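You operate a simulated robot arm through the tools that you are given. There is no shell and no other tool.

You are at the controls of a simulated robot arm. One attempt, no reset.

## Task
A breaker has tripped: raise it with the main off, then restart.
Fine: reset, then start the line; shut and latch the cabinet door; leave both selectors on. Where these are worked on the way, their far stop is far enough and under half their travel is too little: cabinet door.

The check looks at the end state, three seconds after you hand in, the way a careful person would. Anything else that was tipped, shoved, dropped, spilled or broken makes it a failure.

## Robot
A 6-joint arm with a fingered hand, fixed in place. Base frame: the origin is at the foot of the arm, x ahead of it, y to its left, z up; the work surface is at about z = 639. Lengths are in mm, angles in rad, forces in N, time in s.
With the tool pointing down near the work surface it reaches from about 200 to 660 mm from the base axis. Its first joint turns from -2.897 to 2.897 rad. Payload 4 kg.
The TCP is the grasp point between the finger pads, 26 mm short of the fingertips. In the tool frame z runs along the fingers and y along their closing line. Largest opening 148 mm; the body of the gripper starts 73 mm behind the TCP. The gripper is a hand of 3 fingers: y runs from the thumb to the fingers, the wrist lies at [0, 0, -239] in the tool frame, and closing takes about 1.5 s.
Orientation is told as [roll, pitch, yaw] about the base's x, y, z axes, in that order, counted from this pose: with the fingers straight down and closing along the base's y, the tool's x points along the base's -x, its y along +y and its z along -z.

## Interface
- The arm moves only by the tool move_arm. Its argument "plan" is a list of rows, each a list of 6 numbers: the shift along the tool's x, y, z in units of 50 mm (1.0 is 50 mm), then the turn, a rotation vector about the tool's x, y, z in units of 6 degrees (1.0 is 6 degrees). In form: [[tx, ty, tz, wx, wy, wz], ...]. A call has 1 to 20 rows; each row shifts and turns the commanded pose from where the row before left it, along the tool's axes as they then stand. "hand" is the finger opening in mm, from 0 to 148, set as the call begins (left out, the last holds). A call with a number of a shift or a turn outside -1 to 1 is refused whole. A row lasts 0.2 s, in which the tool goes at most 50 mm and 0.15 rad; a call with a longer step from one row to the next is refused whole, and so is a gripper value outside its range. Where a pose cannot be reached the arm comes as near as it can. A force on the tool above 40 N (or 10 N above the force at the start of the call, whichever is more), or a blocked arm, ends the call early, and 0.2 s more pass. Each finger travels about 153 mm/s and halts on what it meets, pressing with about 22 N; the grip force reading is that of the motor and also rises with nothing between the fingers. The clock runs only during rows and for 0.2 s after the last one: add rows that do not move to give the fingers time. It gives the time, the measured TCP pose, the force on the tool (base axes), the opening and the grip force at its end, in the units of the frame above (readings bear some noise), with the torque about the TCP (base axes, N m) and any sound that the robot's microphone picked up.
- Cameras (640 x 400 px; columns grow to the right, rows downward): "scene" is fixed at [51.3, 501, 1257.5]; the picture's right is [-0.53, -0.85, 0.00], its down [-0.39, 0.24, -0.89] and it looks along [0.76, -0.47, -0.46] (base axes); focal length 315 px, centre (320, 200). "wrist" rides on the gripper at [68, -39, -90] in the tool frame; the picture's right is [0.50, 0.87, 0.00], its down [-0.66, 0.38, -0.65] and it looks along [-0.57, 0.33, 0.76] (tool axes); focal length 222 px, centre (320, 200). There is no depth. A picture from a camera that has moved, and an enlarged one, comes with that camera's place and axes in the base frame and with its lens.
- capture(camera): a new picture of that camera. The clock stands still meanwhile.
- slide_trunk(by): slides the trunk up (or, below 0, down) by that many mm; the arm rides with it, the base frame stays. It gives what a move gives, with no picture.
- set_grasp(shape): the hand has 3 fingers and takes this shape, open, in about a second: jaw (thumb against the fingers, like two jaws); tri (thumb and two fingers); tip (a fingertip pinch); poke (one finger out to press); point (the index stretched); flat (the hand flat); cup (the hand cupped); fist (a fist). The gripper value then closes the fingers along that shape, each until it touches; the sizes above hold for jaw. It gives what a move gives, with no picture.
- close_up(camera, box): a new picture of the part [left, top, right, bottom] of that camera's present view, enlarged. The clock stands still meanwhile.
- hand_in(): hands the job in; it is judged then, once.

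Places have to be worked out from the pictures, the camera data and where the tool is seen. Open the gripper and draw the arm clear of the work before you hand the job in, unless the task says otherwise.

The tools are called after ">>>" as name(argument=value, ...) on one line, values as JSON. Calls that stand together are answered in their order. move_arm: Moves the arm, as the interface text tells. Its arguments: {"type":"object","properties":{"plan":{"type":"array","items":{"type":"array","items":{"type":"number"}}},"hand":{"type":"number"}},"required":["plan"]} The other tools are called the same way: slide_trunk (by) slides the trunk up or down; set_grasp (shape) gives the hand a shape; capture (camera) takes a picture; close_up (camera, box) takes an enlarged picture of a part of a camera's view; hand_in () hands the job in.

At the start:

```text
clock: 0.0
position: [450.6, 65.0, 1118.8]
tool_rot: [0.001, 0.001, 0.0]
force: [0.0, 0.0, 0.1]
moment: [0.0, 0.0, -0.02]
grip_width: 147.9
grip_force: 0.1
shape: jaw
trunk travel left (down, up): [-275.0, 42.0]
```

scene: 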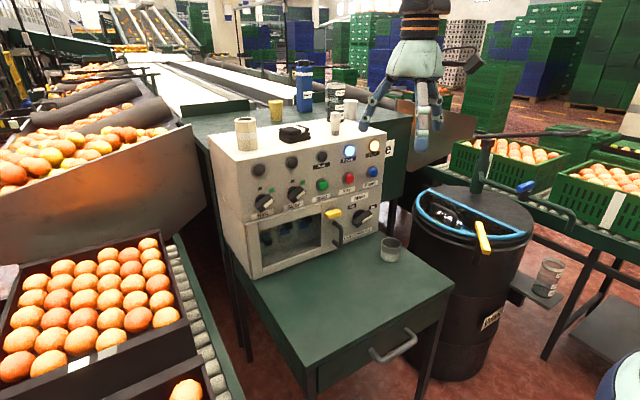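
wrist: 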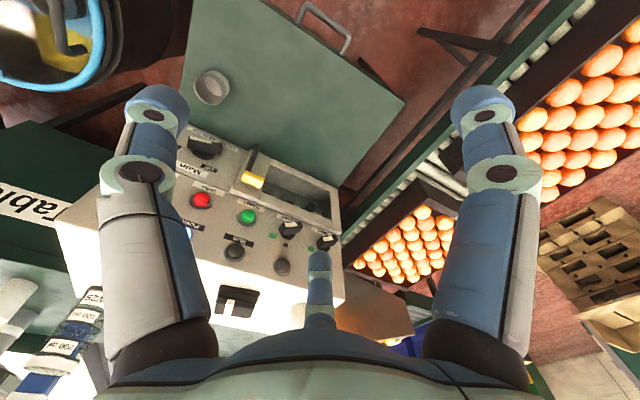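

I'll begin by looking closely at the panel from the scene camera and wrist camera to read the labels and locate everything.

>>> close_up(camera="scene", box=[220, 120, 400, 280])

>>> close_up(camera="wrist", box=[140, 100, 360, 330])

```text
2.50 times, centred on (310, 200) of scene
camera zoom: at [51.3, 501.0, 1257.5], right [-0.53, -0.85, 0.0], down [-0.39, 0.24, -0.89], along [0.76, -0.47, -0.46], focal length 788 px, centre (345, 200)
```

zoom: 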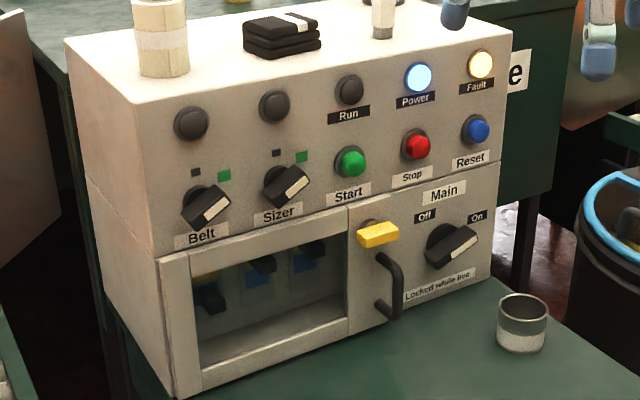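

```text
1.74 times, centred on (250, 215) of wrist
camera zoom: at [383.8, 25.2, 1209.0], right [-0.5, 0.87, 0.0], down [0.66, 0.38, 0.65], along [0.57, 0.33, -0.76], focal length 386 px, centre (442, 174)
```

zoom: 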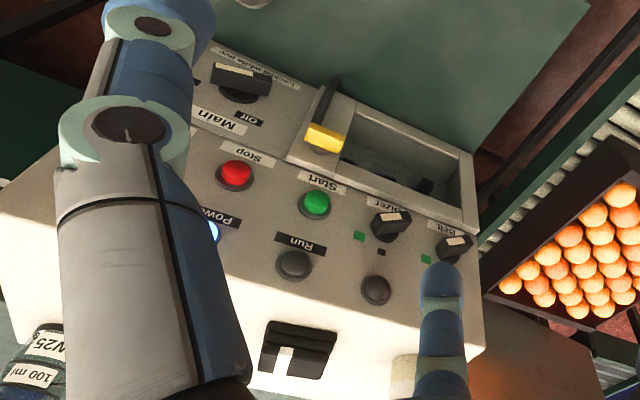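

Rough triangulation puts the panel face as a vertical plane near x≈757, facing the robot (Start ≈ (752, 59, 877), latch ≈ (721, 41, 793)). I'll zoom in more on the controls to read their states.

>>> close_up(camera="scene", box=[240, 170, 330, 226])

>>> close_up(camera="scene", box=[310, 130, 400, 186])

>>> close_up(camera="scene", box=[300, 190, 390, 246])

>>> close_up(camera="scene", box=[240, 210, 340, 272])

```text
7.11 times, centred on (285, 198) of scene
camera zoom: at [51.3, 501.0, 1257.5], right [-0.53, -0.85, 0.0], down [-0.39, 0.24, -0.89], along [0.76, -0.47, -0.46], focal length 2241 px, centre (569, 214)
```

zoom: 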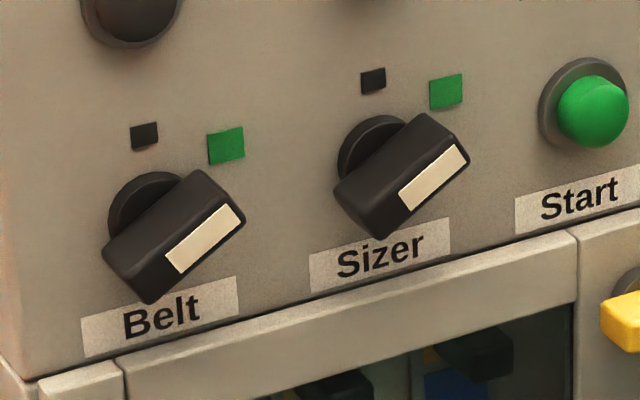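

```text
7.11 times, centred on (355, 158) of scene
camera zoom: at [51.3, 501.0, 1257.5], right [-0.53, -0.85, 0.0], down [-0.39, 0.24, -0.89], along [0.76, -0.47, -0.46], focal length 2241 px, centre (71, 499)
```

zoom: 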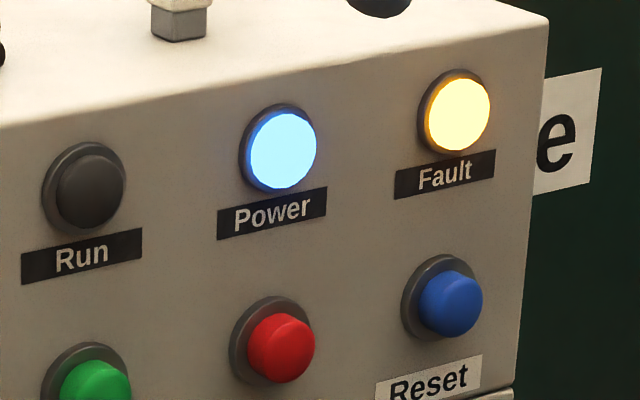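

```text
7.11 times, centred on (345, 218) of scene
camera zoom: at [51.3, 501.0, 1257.5], right [-0.53, -0.85, 0.0], down [-0.39, 0.24, -0.89], along [0.76, -0.47, -0.46], focal length 2241 px, centre (142, 72)
```

zoom: 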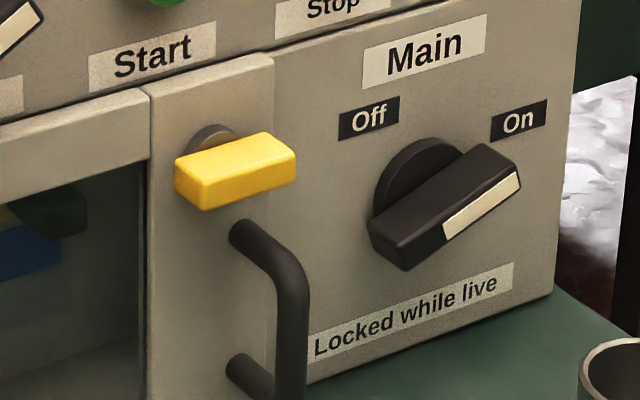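

```text
6.40 times, centred on (290, 241) of scene
camera zoom: at [51.3, 501.0, 1257.5], right [-0.53, -0.85, 0.0], down [-0.39, 0.24, -0.89], along [0.76, -0.47, -0.46], focal length 2017 px, centre (512, -62)
```

zoom: 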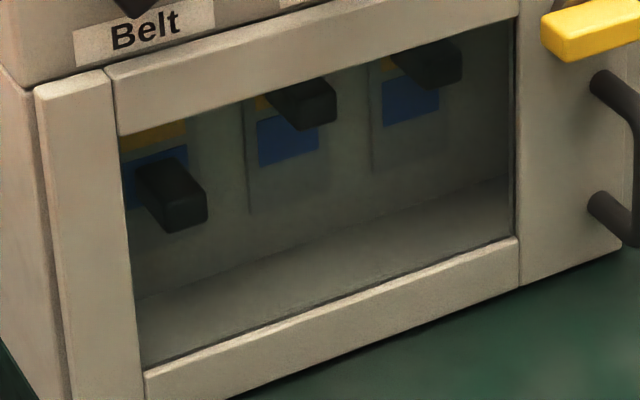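

Reading the panel: Main is On, Fault and Power are lit, both selectors point at green (on), and the leftmost breaker (Belt side) is down behind the door window. The door carries the yellow latch and black D-handle on its right and is hinged on the left. I'll first swing the tool to point horizontally (+x) at the panel while moving slightly forward and down.

>>> move_arm(plan=[[0, 0, 0.3, 0, -1, 0], [0, 0, 0.3, 0, -1, 0], [0, 0, 0.3, 0, -1, 0], [0, 0, 0.3, 0, -1, 0], [0, 0, 0.3, 0, -1, 0], [0, 0, 0.3, 0, -1, 0], [0, 0, 0.3, 0, -1, 0], [0, 0, 0.3, 0, -1, 0], [0, 0, 0.3, 0, -1, 0], [0, 0, 0.3, 0, -1, 0], [0, 0, 0.3, 0, -1, 0], [0, 0, 0.3, 0, -1, 0], [0, 0, 0.3, 0, -1, 0], [0, 0, 0.3, 0, -1, 0], [0, 0, 0.3, 0, -1, 0]], hand=148)

```text
clock: 3.2
position: [561.7, 72.2, 972.3]
tool_rot: [-0.326, -1.42, 0.279]
force: [1.1, 0.7, -0.2]
moment: [-0.03, 0.02, -0.02]
grip_width: 147.7
grip_force: 0.2
shape: jaw
out of reach, approached as far as the arm can: row 6, 7, 8, 13, 14, 15
trunk travel left (down, up): [-275.0, 42.0]
```

The arm didn't fully reach the horizontal pose at this height. I'll look at the scene to see the arm's configuration before adjusting the trunk.

>>> capture(camera="scene")

>>> capture(camera="wrist")

```text
taken
```

scene: 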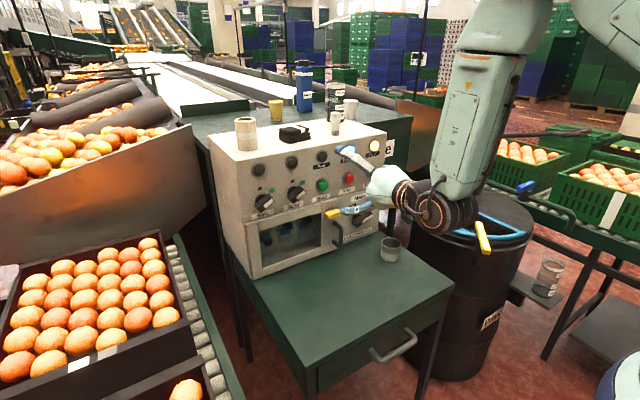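

```text
taken
camera wrist: at [462.4, 33.9, 920.1], right [-0.03, 0.84, -0.54], down [-0.54, 0.44, 0.72], along [0.84, 0.31, 0.44], focal length 222 px, centre (320, 200)
```

wrist: 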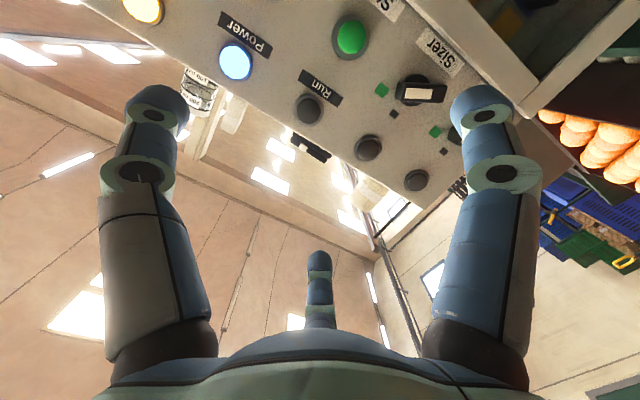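

The forearm points steeply down, so the wrist bend is likely the limit; lowering the trunk should flatten it. The fingertips are ~120 mm short of the panel and nothing is beneath, so I lower by 150 mm.

>>> slide_trunk(by=-150)

```text
clock: 5.0
position: [553.4, 72.5, 800.8]
tool_rot: [-0.266, -1.378, 0.219]
force: [-0.3, 0.3, 0.0]
moment: [0.0, -0.02, -0.03]
grip_width: 148.2
grip_force: 0.1
shape: jaw
trunk travel left (down, up): [-125.0, 192.0]
```

I'll send still rows to see where the arm settles relative to the commanded horizontal pose.

>>> move_arm(plan=[[0, 0, 0, 0, 0, 0], [0, 0, 0, 0, 0, 0], [0, 0, 0, 0, 0, 0]])

>>> capture(camera="scene")

```text
clock: 5.8
position: [553.4, 72.8, 801.9]
tool_rot: [-0.266, -1.378, 0.218]
force: [-0.8, 0.0, -0.5]
moment: [-0.01, 0.0, 0.04]
grip_width: 147.9
grip_force: 0.0
shape: jaw
trunk travel left (down, up): [-125.0, 192.0]
```

```text
taken
```

scene: 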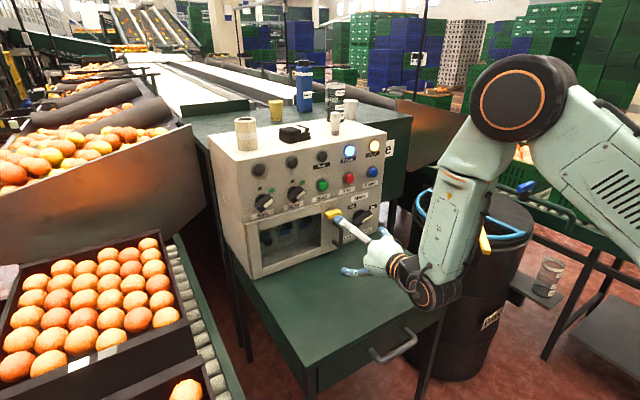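

The arm has more room now. I'll correct the remaining tilt (~11°) and move forward 40 mm to see whether a true horizontal pose is reachable.

>>> move_arm(plan=[[0, 0, 0.4, -0.23, -0.89, 0.22], [0, 0, 0.4, -0.23, -0.89, 0.22], [0, 0, 0, 0, 0, 0], [0, 0, 0, 0, 0, 0]])

```text
clock: 6.8
position: [585.7, 107.8, 797.9]
tool_rot: [0.019, -1.571, -0.038]
force: [-1.1, -0.3, 0.3]
moment: [-0.01, -0.02, -0.01]
grip_width: 148.0
grip_force: 0.1
shape: jaw
out of reach, approached as far as the arm can: row 1, 2
trunk travel left (down, up): [-125.0, 192.0]
```

Orientation is now truly horizontal (pitch −1.571), though y drifted to 108. I'll see if it can move to y≈70 and forward a bit.

>>> move_arm(plan=[[0, -0.4, 0.2, 0, 0, 0], [0, -0.4, 0.2, 0, 0, 0], [0, 0, 0, 0, 0, 0]])

```text
clock: 7.5
position: [596.2, 109.0, 800.4]
tool_rot: [-0.023, -1.565, 0.006]
force: [0.4, -0.1, -0.2]
moment: [-0.01, 0.01, 0.01]
grip_width: 147.8
grip_force: 0.2
shape: jaw
out of reach, approached as far as the arm can: row 1, 2
trunk travel left (down, up): [-125.0, 192.0]
```

The arm sticks at y≈109 in this folded posture, likely because the forearm is too steep. A lower shoulder should fix it: I'll raise the hand within the arm, then lower the trunk in stages.

>>> move_arm(plan=[[-0.6, 0, 0, 0, 0, 0], [-0.6, 0, 0, 0, 0, 0], [-0.6, 0, 0, 0, 0, 0], [0, 0, 0, 0, 0, 0]])

>>> slide_trunk(by=-60)

>>> move_arm(plan=[[0, 0, 0, 0, 0, 0], [0, 0, 0, 0, 0, 0]])

>>> capture(camera="scene")

```text
clock: 8.6
position: [594.2, 115.1, 890.7]
tool_rot: [-0.003, -1.569, 0.003]
force: [0.2, -0.3, 0.0]
moment: [0.01, 0.05, -0.02]
grip_width: 147.9
grip_force: 0.0
shape: jaw
out of reach, approached as far as the arm can: row 1
trunk travel left (down, up): [-125.0, 192.0]
```

```text
clock: 9.6
position: [593.5, 115.5, 831.4]
tool_rot: [0.181, -1.572, -0.178]
force: [0.1, -0.8, -0.2]
moment: [-0.02, -0.01, 0.0]
grip_width: 147.9
grip_force: 0.0
shape: jaw
trunk travel left (down, up): [-65.0, 252.0]
```

```text
clock: 10.2
position: [594.4, 114.7, 830.3]
tool_rot: [-0.024, -1.569, 0.023]
force: [-0.2, 0.9, -0.6]
moment: [0.0, -0.02, -0.04]
grip_width: 147.8
grip_force: 0.0
shape: jaw
trunk travel left (down, up): [-65.0, 252.0]
```

```text
taken
```

scene: 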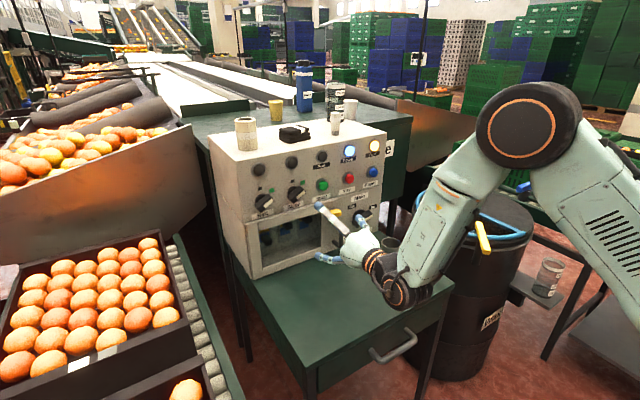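

Now the pose is reachable at y≈115. I'll test lateral motion toward −y at this trunk height.

>>> move_arm(plan=[[0, -0.5, 0, 0, 0, 0], [0, -0.5, 0, 0, 0, 0], [0, -0.5, 0, 0, 0, 0], [0, 0, 0, 0, 0, 0]])

```text
clock: 11.2
position: [584.2, 97.8, 835.3]
tool_rot: [-0.035, -1.568, 0.016]
force: [0.4, -0.2, 0.4]
moment: [0.03, -0.01, 0.02]
grip_width: 147.9
grip_force: 0.1
shape: jaw
out of reach, approached as far as the arm can: row 1, 2, 3
trunk travel left (down, up): [-65.0, 252.0]
```

Lateral motion is blocked in this posture, as the wrist seems to be at a joint limit when perfectly level. A tool tilted ~30° below horizontal will do for pressing/pushing, so I'll tilt back 36° and test mobility there.

>>> move_arm(plan=[[0, 0, 0, 0, 1, 0], [0, 0, 0, 0, 1, 0], [0, 0, 0, 0, 1, 0], [0, 0, 0, 0, 1, 0], [0, 0, 0, 0, 1, 0], [0, 0, 0, 0, 1, 0], [0, 0, 0, 0, 0, 0]])

>>> capture(camera="scene")

```text
clock: 12.8
position: [583.1, 96.9, 837.1]
tool_rot: [0.0, -0.941, 0.0]
force: [0.0, 0.1, -0.4]
moment: [0.03, -0.02, 0.03]
grip_width: 148.0
grip_force: 0.0
shape: jaw
trunk travel left (down, up): [-65.0, 252.0]
```

```text
taken
```

scene: 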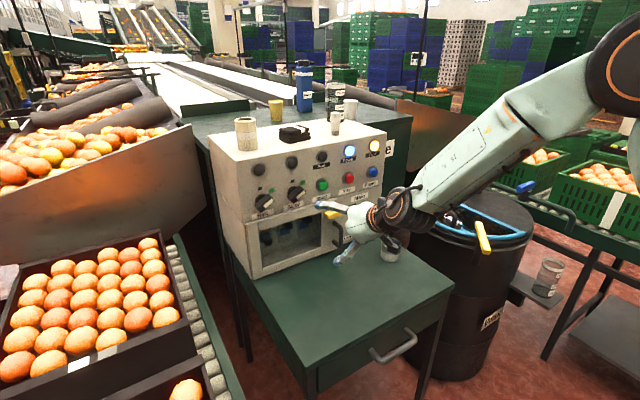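

This 36°-below-horizontal posture is fully reachable. I'll shift over in front of the Main knob (y≈−80), then probe how much flatter it can go there.

>>> move_arm(plan=[[0.04, -0.885, 0.26, 0, 0, 0], [0.04, -0.885, 0.26, 0, 0, 0], [0.04, -0.885, 0.26, 0, 0, 0], [0.04, -0.885, 0.26, 0, 0, 0], [0, 0, 0, 0, -1, 0], [0, 0, 0, 0, -1, 0], [0, 0, 0, 0, -1, 0], [0, 0, 0, 0, 0, 0]])

```text
clock: 14.6
position: [640.4, 71.7, 844.1]
tool_rot: [-0.018, -1.252, 0.001]
force: [-0.5, -0.5, -0.9]
moment: [-0.03, 0.0, 0.0]
grip_width: 148.1
grip_force: 0.1
shape: jaw
out of reach, approached as far as the arm can: row 2, 3, 4, 5, 6, 7
trunk travel left (down, up): [-65.0, 252.0]
```

It's stuck on the wrong wrist branch (flipped forearm roll). I'll back out to a tool-down pose centred at y=0, so I can tilt up again in the arm's own plane and stay on the good branch.

>>> move_arm(plan=[[-0.08, -0.12, -0.29, 0, 1, 0], [-0.05, -0.12, -0.3, 0, 1, 0], [-0.02, -0.12, -0.3, 0, 1, 0], [0.01, -0.12, -0.3, 0, 1, 0], [0.04, -0.12, -0.3, 0, 1, 0], [0.07, -0.12, -0.29, 0, 1, 0], [0.1, -0.12, -0.28, 0, 1, 0], [0.13, -0.12, -0.27, 0, 1, 0], [0.16, -0.12, -0.25, 0, 1, 0], [0.19, -0.12, -0.24, 0, 1, 0], [0.21, -0.12, -0.21, 0, 1, 0], [0.23, -0.12, -0.19, 0, 1, 0], [0, 0, 0, 0, 0, 0]])

```text
clock: 17.4
position: [502.1, -1.2, 920.2]
tool_rot: [-0.039, -0.151, -0.033]
force: [-1.4, 0.0, 0.3]
moment: [0.01, 0.0, -0.01]
grip_width: 147.8
grip_force: 0.0
shape: jaw
out of reach, approached as far as the arm can: row 4, 5, 6
trunk travel left (down, up): [-65.0, 252.0]
```

Back near tool-down at (502, −1, 920). Now I straighten the heading and tilt up in-plane at y=0 to pass the singularity without flipping.

>>> move_arm(plan=[[0, 0, 0, -0.37, 0, -0.31], [0, 0.02, 0, 0, 0, 0], [0, 0, 0, 0, 0, 0]])

```text
clock: 18.1
position: [503.8, 0.5, 920.9]
tool_rot: [-0.006, -0.152, -0.003]
force: [0.3, 0.5, 0.1]
moment: [0.01, 0.02, -0.03]
grip_width: 147.9
grip_force: 0.1
shape: jaw
trunk travel left (down, up): [-65.0, 252.0]
```

The heading is now within 0.006 rad of straight at y≈0. I'll tilt up in-plane in steps.

>>> move_arm(plan=[[0, 0, 0.2, 0, -1, 0], [0, 0, 0.2, 0, -1, 0], [0, 0, 0.2, 0, -1, 0], [0, 0, 0.2, 0, -1, 0], [0, 0, 0.2, 0, -1, 0], [0, 0, 0.2, 0, -1, 0], [0, 0, 0.2, 0, -1, 0], [0, 0, 0.2, 0, -1, 0], [0, 0, 0.2, 0, -1, 0], [0, 0, 0, 0, 0, 0]])

```text
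clock: 20.4
position: [549.3, -0.9, 847.3]
tool_rot: [-0.012, -1.094, 0.007]
force: [-0.2, -0.1, -0.6]
moment: [0.0, -0.01, 0.01]
grip_width: 148.0
grip_force: 0.1
shape: jaw
trunk travel left (down, up): [-65.0, 252.0]
```

Passed cleanly to 63° with no reach warning. Continue tilting to near-horizontal while moving forward a little.

>>> move_arm(plan=[[0, 0, 0.3, 0, -1, 0], [0, 0, 0.3, 0, -1, 0], [0, 0, 0.3, 0, -1, 0], [0, 0, 0.3, 0, -1, 0], [0, 0, 0, 0, -0.55, 0], [0, 0, 0, 0, 0, 0]])

>>> capture(camera="scene")

```text
clock: 21.8
position: [607.5, 0.6, 828.9]
tool_rot: [-2.007, -1.565, 2.005]
force: [1.3, 0.3, 0.0]
moment: [0.03, -0.01, 0.02]
grip_width: 147.9
grip_force: 0.1
shape: jaw
trunk travel left (down, up): [-65.0, 252.0]
```

```text
taken
```

scene: 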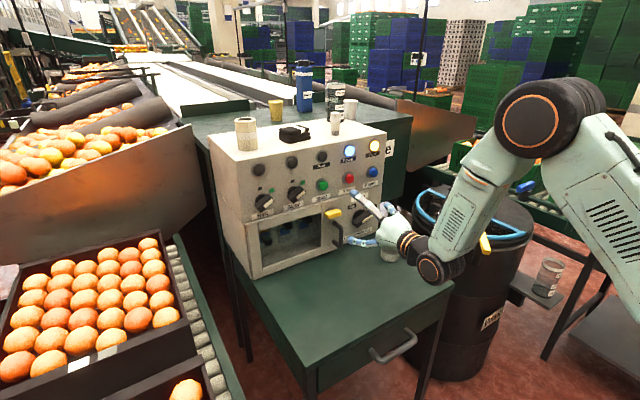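

Horizontal pose reached at (607, 0, 829) on the good branch. Let me look through the wrist camera.

>>> capture(camera="wrist")

```text
taken
camera wrist: at [517.8, -39.5, 762.1], right [0.0, 0.86, -0.5], down [-0.65, 0.38, 0.65], along [0.76, 0.33, 0.57], focal length 222 px, centre (320, 200)
```

wrist: 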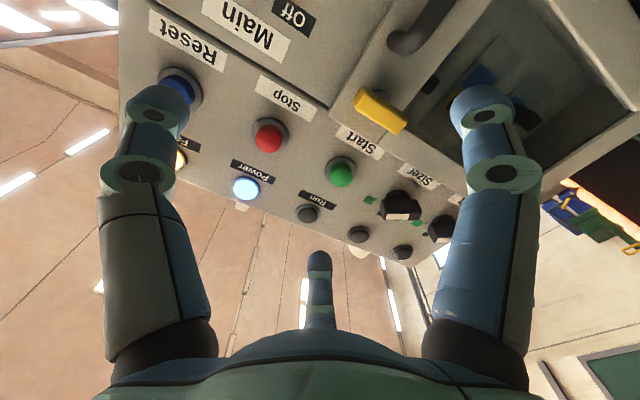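

The panel controls are clear in view. I'll test lateral mobility by moving to y≈−80, z≈735 (in front of Main, staying ~110 mm back; cup top is well below at ~690).

>>> move_arm(plan=[[0.4, -0.4, 0, 0, 0, 0], [0.4, -0.4, 0, 0, 0, 0], [0.4, -0.4, 0, 0, 0, 0], [0.4, -0.4, 0, 0, 0, 0], [0, 0, 0, 0, 0, 0]], hand=80)

>>> capture(camera="scene")

>>> capture(camera="wrist")

```text
clock: 22.9
position: [608.0, -80.7, 749.2]
tool_rot: [-1.786, -1.565, 1.784]
force: [-0.3, -0.6, -0.4]
moment: [-0.02, 0.0, 0.01]
grip_width: 80.7
grip_force: 0.1
shape: jaw
trunk travel left (down, up): [-65.0, 252.0]
```

```text
taken
```

scene: 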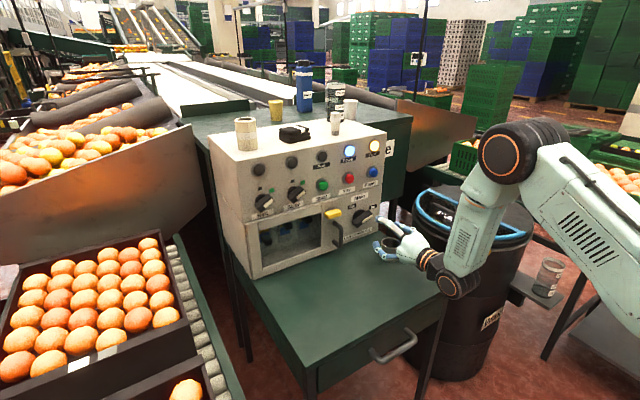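

```text
taken
camera wrist: at [517.9, -120.8, 681.7], right [0.0, 0.86, -0.5], down [-0.65, 0.38, 0.65], along [0.76, 0.33, 0.57], focal length 222 px, centre (320, 200)
```

wrist: 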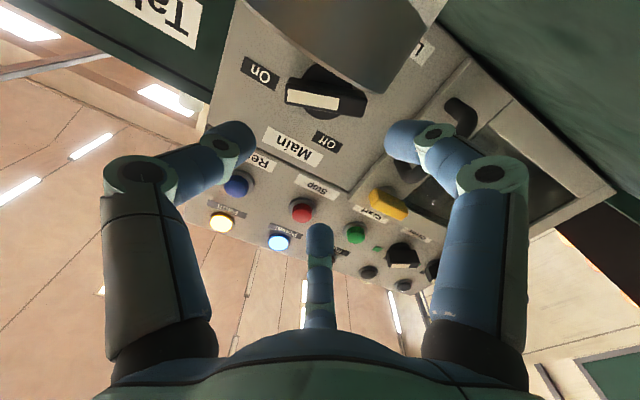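

Lateral motion works. The cup sits at about (619, −113), top ≈ 694, so I can't use a vertical hand there; I'll push the Main bar around with a single finger instead. First I back up/raise a bit and take the poke shape to see where the finger is.

>>> move_arm(plan=[[-0.6, 0, 0, 0, 0, 0], [-0.6, 0, 0, 0, 0, 0], [0, 0, 0, 0, 0, 0]])

>>> set_grasp(shape="poke")

>>> capture(camera="wrist")

>>> capture(camera="scene")

```text
clock: 23.8
position: [605.9, -79.5, 810.0]
tool_rot: [-1.779, -1.567, 1.779]
force: [0.2, 0.7, 0.3]
moment: [-0.01, 0.02, -0.02]
grip_width: 80.5
grip_force: 0.0
shape: jaw
trunk travel left (down, up): [-65.0, 252.0]
```

```text
clock: 24.6
position: [604.7, -80.6, 811.0]
tool_rot: [-1.75, -1.567, 1.748]
force: [-0.5, -0.7, 0.5]
moment: [0.0, 0.02, 0.01]
grip_width: 0.3
grip_force: 0.0
shape: poke
trunk travel left (down, up): [-65.0, 252.0]
```

```text
taken
camera wrist: at [516.3, -120.5, 743.3], right [0.0, 0.86, -0.5], down [-0.65, 0.38, 0.65], along [0.76, 0.33, 0.57], focal length 222 px, centre (320, 200)
```

wrist: 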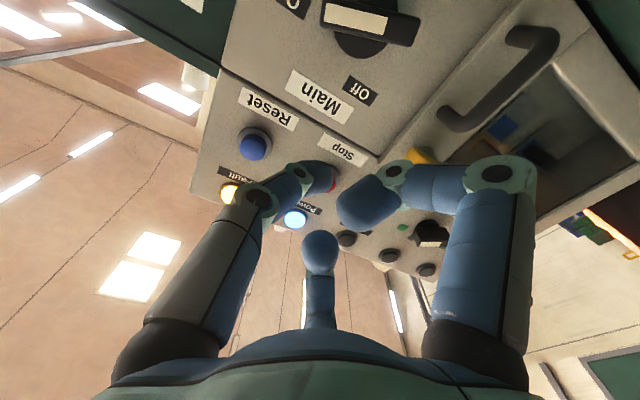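

```text
taken
```

scene: 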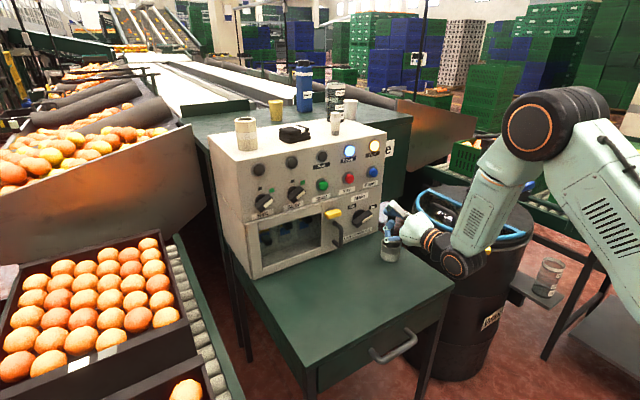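

Let me zoom in to see which finger is extended in the poke shape.

>>> close_up(camera="scene", box=[350, 170, 480, 280])

>>> close_up(camera="wrist", box=[160, 80, 560, 330])

```text
3.64 times, centred on (415, 225) of scene
camera zoom: at [51.3, 501.0, 1257.5], right [-0.53, -0.85, 0.0], down [-0.39, 0.24, -0.89], along [0.76, -0.47, -0.46], focal length 1146 px, centre (-26, 109)
```

zoom: 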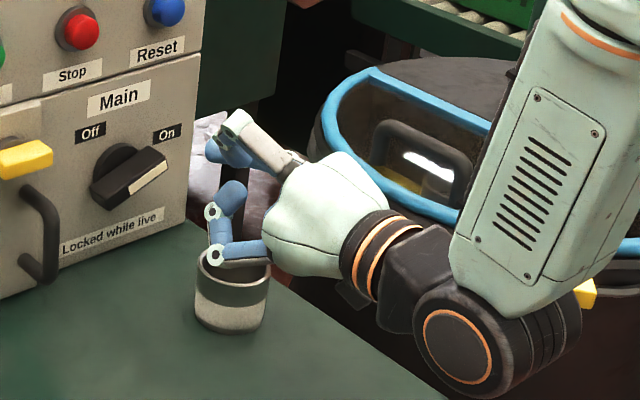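

```text
1.60 times, centred on (360, 205) of wrist
camera zoom: at [516.3, -120.5, 743.3], right [0.0, 0.86, -0.5], down [-0.65, 0.38, 0.65], along [0.76, 0.33, 0.57], focal length 355 px, centre (256, 192)
```

zoom: 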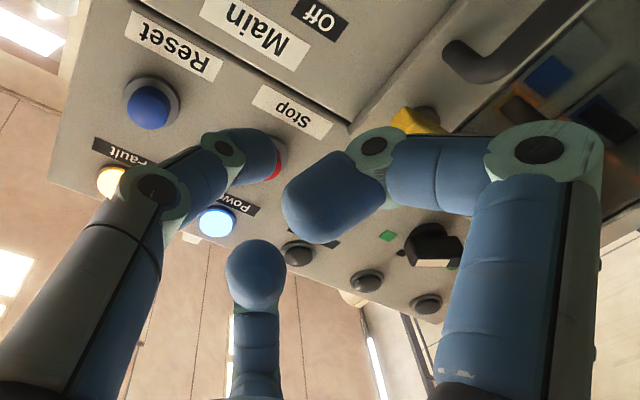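

The fingers may still be moving into shape; I'll wait a second and look again.

>>> move_arm(plan=[[0, 0, 0, 0, 0, 0], [0, 0, 0, 0, 0, 0], [0, 0, 0, 0, 0, 0], [0, 0, 0, 0, 0, 0], [0, 0, 0, 0, 0, 0]])

>>> close_up(camera="scene", box=[350, 170, 480, 280])

>>> capture(camera="wrist")

```text
clock: 25.9
position: [605.8, -80.2, 811.4]
tool_rot: [-1.754, -1.566, 1.753]
force: [0.1, 0.0, -0.7]
moment: [-0.01, -0.02, -0.01]
grip_width: 0.3
grip_force: 0.0
shape: poke
trunk travel left (down, up): [-65.0, 252.0]
```

```text
3.64 times, centred on (415, 225) of scene
camera zoom: at [51.3, 501.0, 1257.5], right [-0.53, -0.85, 0.0], down [-0.39, 0.24, -0.89], along [0.76, -0.47, -0.46], focal length 1146 px, centre (-26, 109)
```

zoom: 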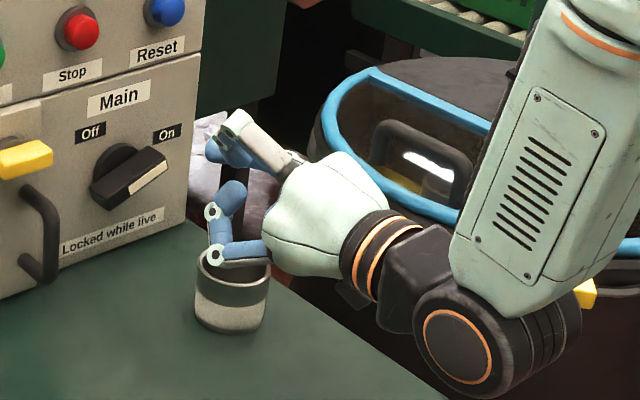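

```text
taken
camera wrist: at [516.3, -120.5, 743.3], right [0.0, 0.86, -0.5], down [-0.65, 0.38, 0.65], along [0.76, 0.33, 0.57], focal length 222 px, centre (320, 200)
```

wrist: 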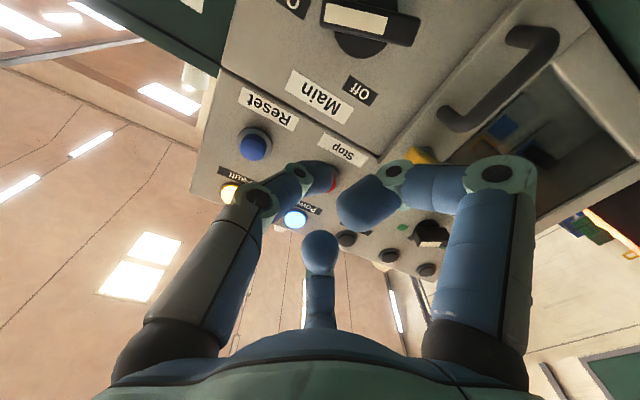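

In this state all fingers look curled around the grasp point. I'll command hand=148 to see how the opening value acts in the poke shape.

>>> move_arm(plan=[[0, 0, 0, 0, 0, 0], [0, 0, 0, 0, 0, 0], [0, 0, 0, 0, 0, 0], [0, 0, 0, 0, 0, 0], [0, 0, 0, 0, 0, 0], [0, 0, 0, 0, 0, 0]], hand=148)

>>> close_up(camera="scene", box=[350, 170, 480, 280])

>>> capture(camera="wrist")

```text
clock: 27.2
position: [604.8, -80.3, 810.6]
tool_rot: [-1.756, -1.565, 1.754]
force: [-0.1, 0.2, 0.6]
moment: [0.02, -0.02, 0.0]
grip_width: 0.1
grip_force: 0.1
shape: poke
trunk travel left (down, up): [-65.0, 252.0]
```

```text
3.64 times, centred on (415, 225) of scene
camera zoom: at [51.3, 501.0, 1257.5], right [-0.53, -0.85, 0.0], down [-0.39, 0.24, -0.89], along [0.76, -0.47, -0.46], focal length 1146 px, centre (-26, 109)
```

zoom: 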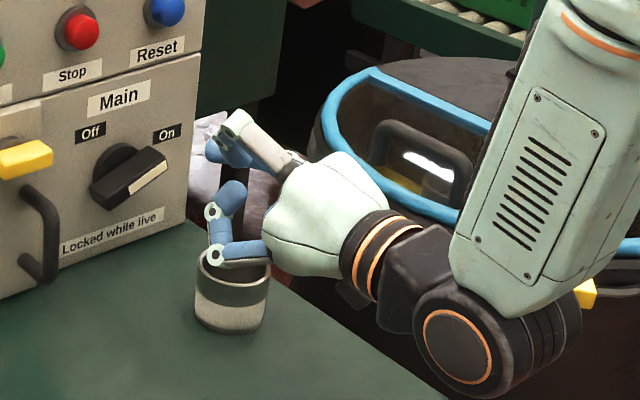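

```text
taken
camera wrist: at [516.3, -120.5, 743.3], right [0.0, 0.86, -0.5], down [-0.65, 0.38, 0.65], along [0.76, 0.33, 0.57], focal length 222 px, centre (320, 200)
```

wrist: 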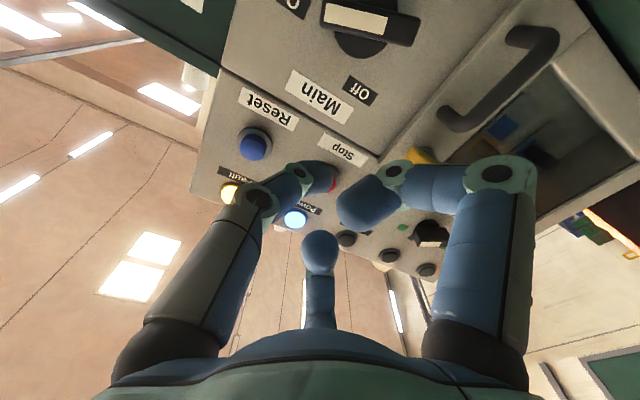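

The poke shape presents a bent thumb. I'll try "point" (index stretched), which should give a long straight finger for pushing knobs.

>>> set_grasp(shape="point")

>>> move_arm(plan=[[0, 0, 0, 0, 0, 0], [0, 0, 0, 0, 0, 0]])

>>> close_up(camera="scene", box=[350, 170, 480, 280])

>>> capture(camera="wrist")

```text
clock: 28.1
position: [605.7, -81.4, 810.5]
tool_rot: [-1.761, -1.566, 1.759]
force: [0.4, -0.4, -0.8]
moment: [0.0, -0.01, -0.04]
grip_width: 142.3
grip_force: 0.0
shape: point
trunk travel left (down, up): [-65.0, 252.0]
```

```text
clock: 28.8
position: [605.0, -81.4, 810.9]
tool_rot: [-1.761, -1.565, 1.758]
force: [0.5, 0.3, 0.3]
moment: [-0.05, -0.05, 0.0]
grip_width: 142.1
grip_force: 0.1
shape: point
trunk travel left (down, up): [-65.0, 252.0]
```

```text
3.64 times, centred on (415, 225) of scene
camera zoom: at [51.3, 501.0, 1257.5], right [-0.53, -0.85, 0.0], down [-0.39, 0.24, -0.89], along [0.76, -0.47, -0.46], focal length 1146 px, centre (-26, 109)
```

zoom: 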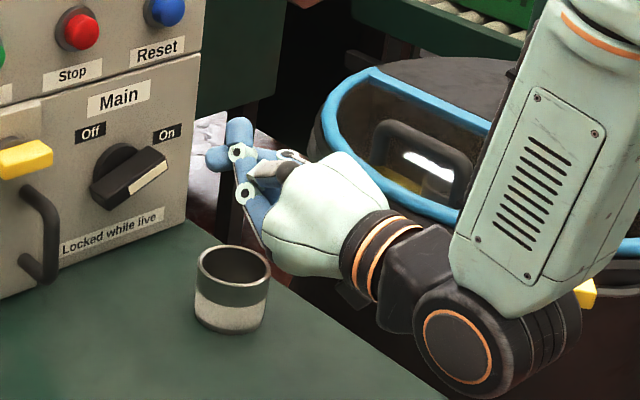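

```text
taken
camera wrist: at [516.4, -120.5, 743.3], right [0.0, 0.86, -0.5], down [-0.65, 0.38, 0.65], along [0.76, 0.33, 0.57], focal length 222 px, centre (320, 200)
```

wrist: 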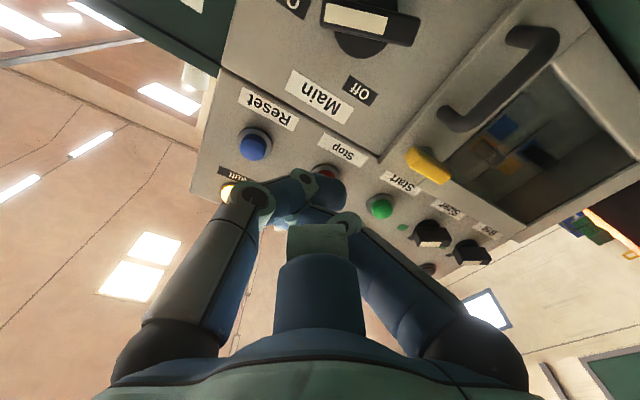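

>>> close_up(camera="wrist", box=[200, 140, 440, 290])

>>> close_up(camera="scene", box=[385, 190, 445, 240])

```text
2.67 times, centred on (320, 215) of wrist
camera zoom: at [516.4, -120.5, 743.3], right [0.0, 0.86, -0.5], down [-0.65, 0.38, 0.65], along [0.76, 0.33, 0.57], focal length 592 px, centre (320, 160)
```

zoom: 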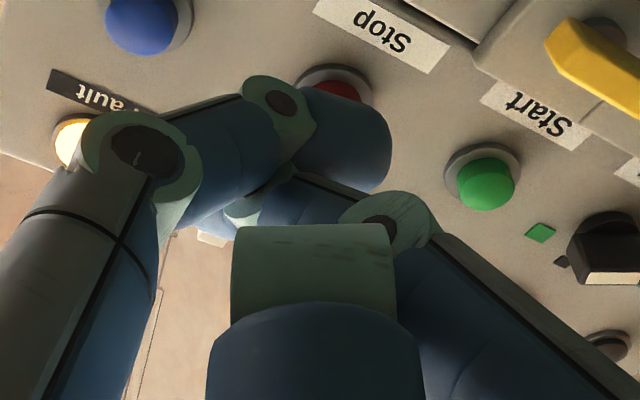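

```text
8.00 times, centred on (415, 215) of scene
camera zoom: at [51.3, 501.0, 1257.5], right [-0.53, -0.85, 0.0], down [-0.39, 0.24, -0.89], along [0.76, -0.47, -0.46], focal length 2522 px, centre (-440, 80)
```

zoom: 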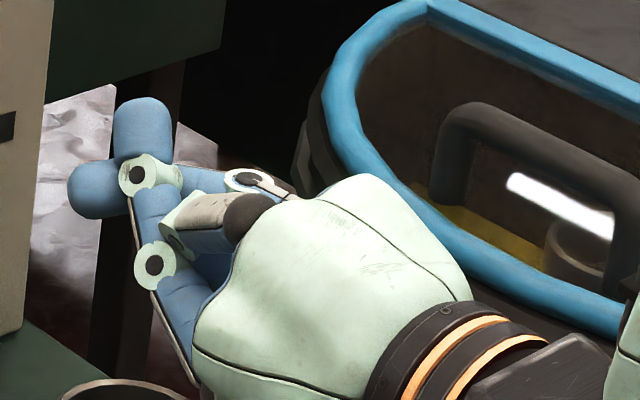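

Neither poke nor point gives a clean straight finger. A closed jaw (all fingertips together) should make a good compact pusher; I'll form that and look.

>>> set_grasp(shape="jaw")

>>> move_arm(plan=[[0, 0, 0, 0, 0, 0], [0, 0, 0, 0, 0, 0], [0, 0, 0, 0, 0, 0], [0, 0, 0, 0, 0, 0], [0, 0, 0, 0, 0, 0], [0, 0, 0, 0, 0, 0]], hand=0)

>>> close_up(camera="scene", box=[350, 170, 480, 280])

>>> capture(camera="wrist")

```text
clock: 29.6
position: [605.5, -80.6, 810.4]
tool_rot: [-1.754, -1.565, 1.752]
force: [0.7, 0.3, -1.1]
moment: [0.01, 0.02, -0.02]
grip_width: 147.8
grip_force: 0.1
shape: jaw
trunk travel left (down, up): [-65.0, 252.0]
```

```text
clock: 31.1
position: [605.6, -80.4, 810.7]
tool_rot: [-1.755, -1.567, 1.754]
force: [0.3, 1.1, 0.9]
moment: [0.0, -0.01, -0.01]
grip_width: 0.0
grip_force: 21.2
shape: jaw
trunk travel left (down, up): [-65.0, 252.0]
```

```text
3.64 times, centred on (415, 225) of scene
camera zoom: at [51.3, 501.0, 1257.5], right [-0.53, -0.85, 0.0], down [-0.39, 0.24, -0.89], along [0.76, -0.47, -0.46], focal length 1146 px, centre (-26, 109)
```

zoom: 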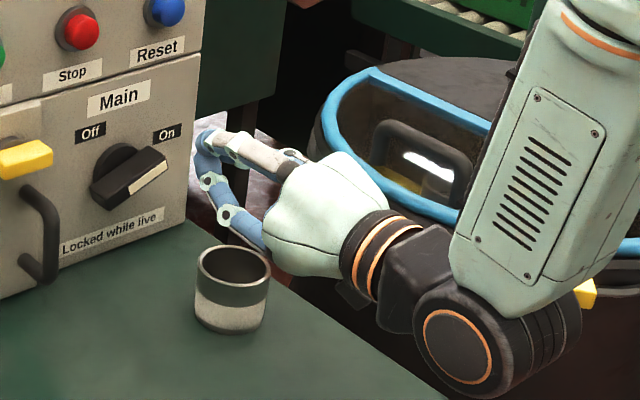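

```text
taken
camera wrist: at [516.3, -120.5, 743.3], right [0.0, 0.86, -0.5], down [-0.65, 0.38, 0.65], along [0.76, 0.33, 0.57], focal length 222 px, centre (320, 200)
```

wrist: 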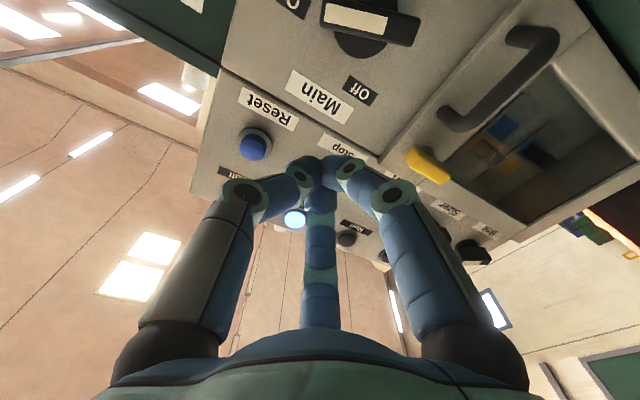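

The closed jaw gives a neat cone tip at about TCP+26 mm. I'll tilt the hand 30° downward to clear the cup, then come to a staging point (640, −122, 720), to the right of and below the Main bar's "On" end.

>>> move_arm(plan=[[0, 0, 0, 0, 1, 0], [0, 0, 0, 0, 1, 0], [0, 0, 0, 0, 1, 0], [0, 0, 0, 0, 1, 0], [0, 0, 0, 0, 1, 0], [0.409, -0.277, 0.501, 0, 0, 0], [0.409, -0.277, 0.501, 0, 0, 0], [0.409, -0.277, 0.501, 0, 0, 0], [0, 0, 0, 0, 0, 0]])

>>> close_up(camera="scene", box=[300, 160, 460, 280])

>>> capture(camera="wrist")

```text
clock: 33.0
position: [641.7, -121.1, 718.2]
tool_rot: [-0.008, -1.047, 0.005]
force: [0.5, -0.5, 0.0]
moment: [-0.01, -0.01, -0.01]
grip_width: 0.2
grip_force: 22.1
shape: jaw
trunk travel left (down, up): [-65.0, 252.0]
```

```text
3.33 times, centred on (380, 220) of scene
camera zoom: at [51.3, 501.0, 1257.5], right [-0.53, -0.85, 0.0], down [-0.39, 0.24, -0.89], along [0.76, -0.47, -0.46], focal length 1051 px, centre (120, 133)
```

zoom: 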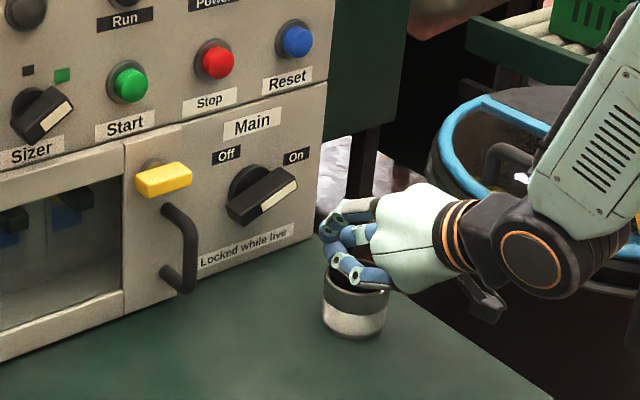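

```text
taken
camera wrist: at [530.4, -160.6, 704.8], right [-0.25, 0.86, -0.44], down [-0.24, 0.38, 0.89], along [0.94, 0.33, 0.11], focal length 222 px, centre (320, 200)
```

wrist: 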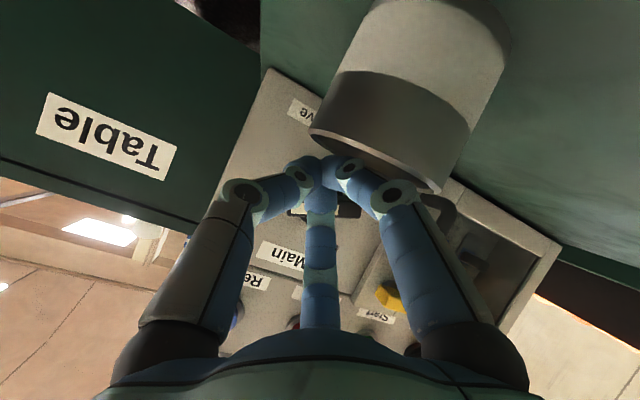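

The wrist camera box hangs under the hand and would sweep right past the cup. I'll back off and roll the hand 180° so the camera is on top, which also improves my view.

>>> move_arm(plan=[[-0.392, 0.273, -0.547, 0, 0, 0], [-0.392, 0.273, -0.547, 0, 0, 0], [-0.392, 0.273, -0.547, 0, 0, 0], [0, 0, 0, 0, 0, -1], [0, 0, 0, 0, 0, -1], [0, 0, 0, 0, 0, -1], [0, 0, 0, 0, 0, -1], [0, 0, 0, 0, 0, -1], [0, 0, 0, 0, 0, -1], [0, 0, 0, 0, 0, -1], [0, 0, 0, 0, 0, -1], [0, 0, 0, 0, 0, -1], [0, 0, 0, 0, 0, -1], [0, 0, 0, 0, 0, -1], [0, 0, 0, 0, 0, -1], [0, 0, 0, 0, 0, -1], [0, 0, 0, 0, 0, -1], [0, 0, 0, 0, 0, -1], [0, 0, 0, 0, 0, 0]])

```text
clock: 37.0
position: [599.7, -80.9, 811.2]
tool_rot: [-1.049, 0.005, 1.569]
force: [-0.7, -0.1, -0.6]
moment: [0.0, 0.01, 0.01]
grip_width: 0.0
grip_force: 21.6
shape: jaw
trunk travel left (down, up): [-65.0, 252.0]
```

That worked for the first 90°. Continue the roll to 180°.

>>> move_arm(plan=[[0, 0, 0, 0, 0, -1], [0, 0, 0, 0, 0, -1], [0, 0, 0, 0, 0, -1], [0, 0, 0, 0, 0, -1], [0, 0, 0, 0, 0, -1], [0, 0, 0, 0, 0, -1], [0, 0, 0, 0, 0, -1], [0, 0, 0, 0, 0, -1], [0, 0, 0, 0, 0, -1], [0, 0, 0, 0, 0, -1], [0, 0, 0, 0, 0, -1], [0, 0, 0, 0, 0, -1], [0, 0, 0, 0, 0, -1], [0, 0, 0, 0, 0, -1], [0, 0, 0, 0, 0, -1], [0, 0, 0, 0, 0, 0]])

>>> capture(camera="wrist")

>>> capture(camera="scene")

```text
clock: 40.5
position: [687.8, -176.2, 986.3]
tool_rot: [0.009, 1.038, -3.138]
force: [-1.0, 0.2, -0.1]
moment: [0.01, -0.03, 0.01]
grip_width: 0.0
grip_force: 21.9
shape: jaw
out of reach, approached as far as the arm can: row 2, 3, 4, 5, 6, 7, 8, 9, 10, 11, 12, 13, 14, 15
trunk travel left (down, up): [-65.0, 252.0]
```

```text
taken
camera wrist: at [645.9, -137.7, 1090.0], right [0.25, -0.86, 0.43], down [-0.9, -0.38, -0.23], along [0.36, -0.33, -0.87], focal length 222 px, centre (320, 200)
```

wrist: 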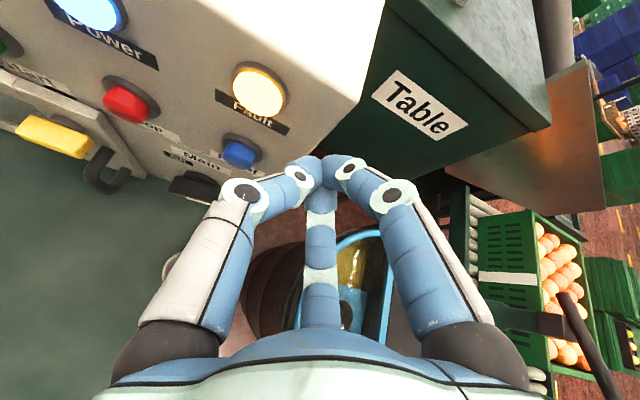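

```text
taken
```

scene: 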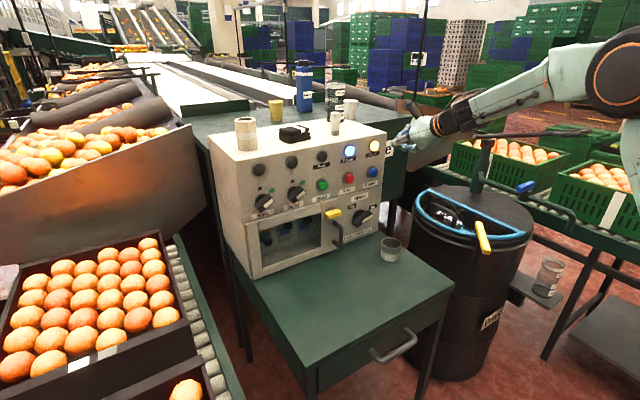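

The roll hit a joint limit at about −95°, and the solver swung the hand to (688, −176, 986) to satisfy orientation. Nothing was touched in the picture. I'll retreat from the cabinet in small steps toward y=0.

>>> move_arm(plan=[[-0.25, -0.5, -0.433, 0, 0, 0], [-0.25, -0.5, -0.433, 0, 0, 0], [-0.25, -0.5, -0.433, 0, 0, 0], [0, 0, 0, 0, 0, 0]])

```text
clock: 41.5
position: [627.6, -96.8, 1013.5]
tool_rot: [0.01, 1.038, -3.138]
force: [-0.6, -0.8, -0.6]
moment: [0.01, 0.01, -0.01]
grip_width: 0.0
grip_force: 22.6
shape: jaw
out of reach, approached as far as the arm can: row 1, 2, 3
trunk travel left (down, up): [-65.0, 252.0]
```

I'll continue retreating while tilting the hand back down toward vertical to get off this wrist branch.

>>> move_arm(plan=[[-0.15, -0.3, -0.26, 0, -1, 0], [-0.18, -0.3, -0.24, 0, -1, 0], [-0.2, -0.3, -0.22, 0, -1, 0], [-0.22, -0.3, -0.2, 0, -1, 0], [-0.24, -0.3, -0.18, 0, -1, 0], [0, 0, 0, 0, 0, 0]])

```text
clock: 42.9
position: [538.3, -78.4, 999.1]
tool_rot: [-0.031, 0.538, -3.141]
force: [-0.1, 0.1, -0.7]
moment: [-0.01, -0.01, -0.01]
grip_width: 0.0
grip_force: 22.3
shape: jaw
out of reach, approached as far as the arm can: row 3, 4, 5
trunk travel left (down, up): [-65.0, 252.0]
```

>>> move_arm(plan=[[-0.1, -0.3, -0.06, 0, -1, 0], [-0.1, -0.3, -0.05, 0, -1, 0], [-0.1, -0.3, -0.03, 0, -1, 0], [-0.1, -0.3, -0.02, 0, -1, 0], [-0.1, -0.3, 0, 0, -0.5, 0], [0, 0, 0, 0, 0, 0], [0, 0, 0, 0, 0, 0]])

>>> capture(camera="scene")

```text
clock: 44.5
position: [467.2, -103.8, 973.4]
tool_rot: [-0.152, 0.128, -3.122]
force: [0.1, -0.4, -0.3]
moment: [-0.04, -0.02, 0.02]
grip_width: 0.0
grip_force: 22.2
shape: jaw
out of reach, approached as far as the arm can: row 1, 2, 3, 4, 5
trunk travel left (down, up): [-65.0, 252.0]
```

```text
taken
```

scene: 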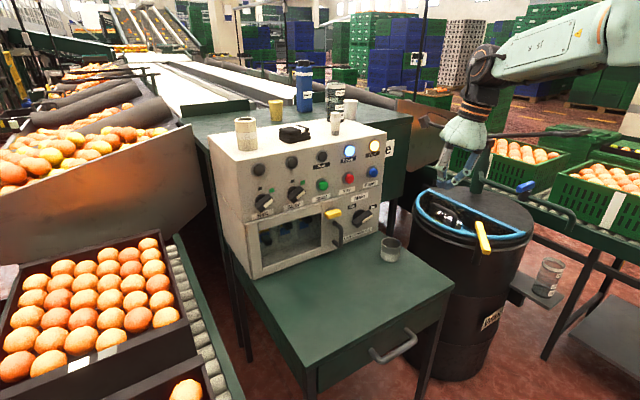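

It's wound up at the roll limit. I'll unwind the roll back in the positive direction (this spot is over the open area, clear of the bin top by ~300 mm).

>>> move_arm(plan=[[0, 0, 0, 0, 0, 1], [0, 0, 0, 0, 0, 1], [0, 0, 0, 0, 0, 1], [0, 0, 0, 0, 0, 1], [0, 0, 0, 0, 0, 1], [0, 0, 0, 0, 0, 1], [0, 0, 0, 0, 0, 1], [0, 0, 0, 0, 0, 1], [0, 0, 0, 0, 0, 1], [0, 0, 0, 0, 0, 1], [0, 0, 0, 0, 0, 1], [0, 0, 0, 0, 0, 1], [0, 0, 0, 0, 0, 1], [0, 0, 0, 0, 0, 1], [0, 0, 0, 0, 0, 1], [0, 0, 0, 0, 0, 0]])

```text
clock: 47.9
position: [466.7, -104.0, 972.1]
tool_rot: [-0.131, -0.151, 1.609]
force: [0.0, -0.9, -0.3]
moment: [0.0, 0.02, 0.02]
grip_width: 0.0
grip_force: 21.9
shape: jaw
trunk travel left (down, up): [-65.0, 252.0]
```

Unwinding works without limits. Continue 90° more to the neutral roll.

>>> move_arm(plan=[[0, 0, 0, 0, 0, 1], [0, 0, 0, 0, 0, 1], [0, 0, 0, 0, 0, 1], [0, 0, 0, 0, 0, 1], [0, 0, 0, 0, 0, 1], [0, 0, 0, 0, 0, 1], [0, 0, 0, 0, 0, 1], [0, 0, 0, 0, 0, 1], [0, 0, 0, 0, 0, 1], [0, 0, 0, 0, 0, 1], [0, 0, 0, 0, 0, 1], [0, 0, 0, 0, 0, 1], [0, 0, 0, 0, 0, 1], [0, 0, 0, 0, 0, 1], [0, 0, 0, 0, 0, 1], [0, 0, 0, 0, 0, 0]])

```text
clock: 51.2
position: [466.6, -102.8, 971.7]
tool_rot: [0.151, -0.132, 0.018]
force: [0.4, 1.0, 1.0]
moment: [-0.04, 0.02, -0.02]
grip_width: 0.0
grip_force: 22.1
shape: jaw
trunk travel left (down, up): [-65.0, 252.0]
```

Now neutral. I test the positive roll direction: +90° first.

>>> move_arm(plan=[[0, 0, 0, 0, 0, 1], [0, 0, 0, 0, 0, 1], [0, 0, 0, 0, 0, 1], [0, 0, 0, 0, 0, 1], [0, 0, 0, 0, 0, 1], [0, 0, 0, 0, 0, 1], [0, 0, 0, 0, 0, 1], [0, 0, 0, 0, 0, 1], [0, 0, 0, 0, 0, 1], [0, 0, 0, 0, 0, 1], [0, 0, 0, 0, 0, 1], [0, 0, 0, 0, 0, 1], [0, 0, 0, 0, 0, 1], [0, 0, 0, 0, 0, 1], [0, 0, 0, 0, 0, 1], [0, 0, 0, 0, 0, 0]])

```text
clock: 54.6
position: [467.6, -103.2, 972.4]
tool_rot: [0.131, 0.15, -1.532]
force: [0.1, -0.6, -0.8]
moment: [-0.01, 0.0, 0.01]
grip_width: 0.0
grip_force: 22.5
shape: jaw
trunk travel left (down, up): [-65.0, 252.0]
```

+90° is fine. Continue cautiously with 10 more rows (to ~+148°).

>>> move_arm(plan=[[0, 0, 0, 0, 0, 1], [0, 0, 0, 0, 0, 1], [0, 0, 0, 0, 0, 1], [0, 0, 0, 0, 0, 1], [0, 0, 0, 0, 0, 1], [0, 0, 0, 0, 0, 1], [0, 0, 0, 0, 0, 1], [0, 0, 0, 0, 0, 1], [0, 0, 0, 0, 0, 1], [0, 0, 0, 0, 0, 1], [0, 0, 0, 0, 0, 0]])

```text
clock: 57.0
position: [294.3, -270.0, 896.2]
tool_rot: [-0.061, 0.207, -2.58]
force: [0.4, 0.6, 0.2]
moment: [-0.01, 0.0, -0.01]
grip_width: 0.0
grip_force: 22.0
shape: jaw
out of reach, approached as far as the arm can: row 4, 5, 6, 7, 8, 9, 10
trunk travel left (down, up): [-65.0, 252.0]
```

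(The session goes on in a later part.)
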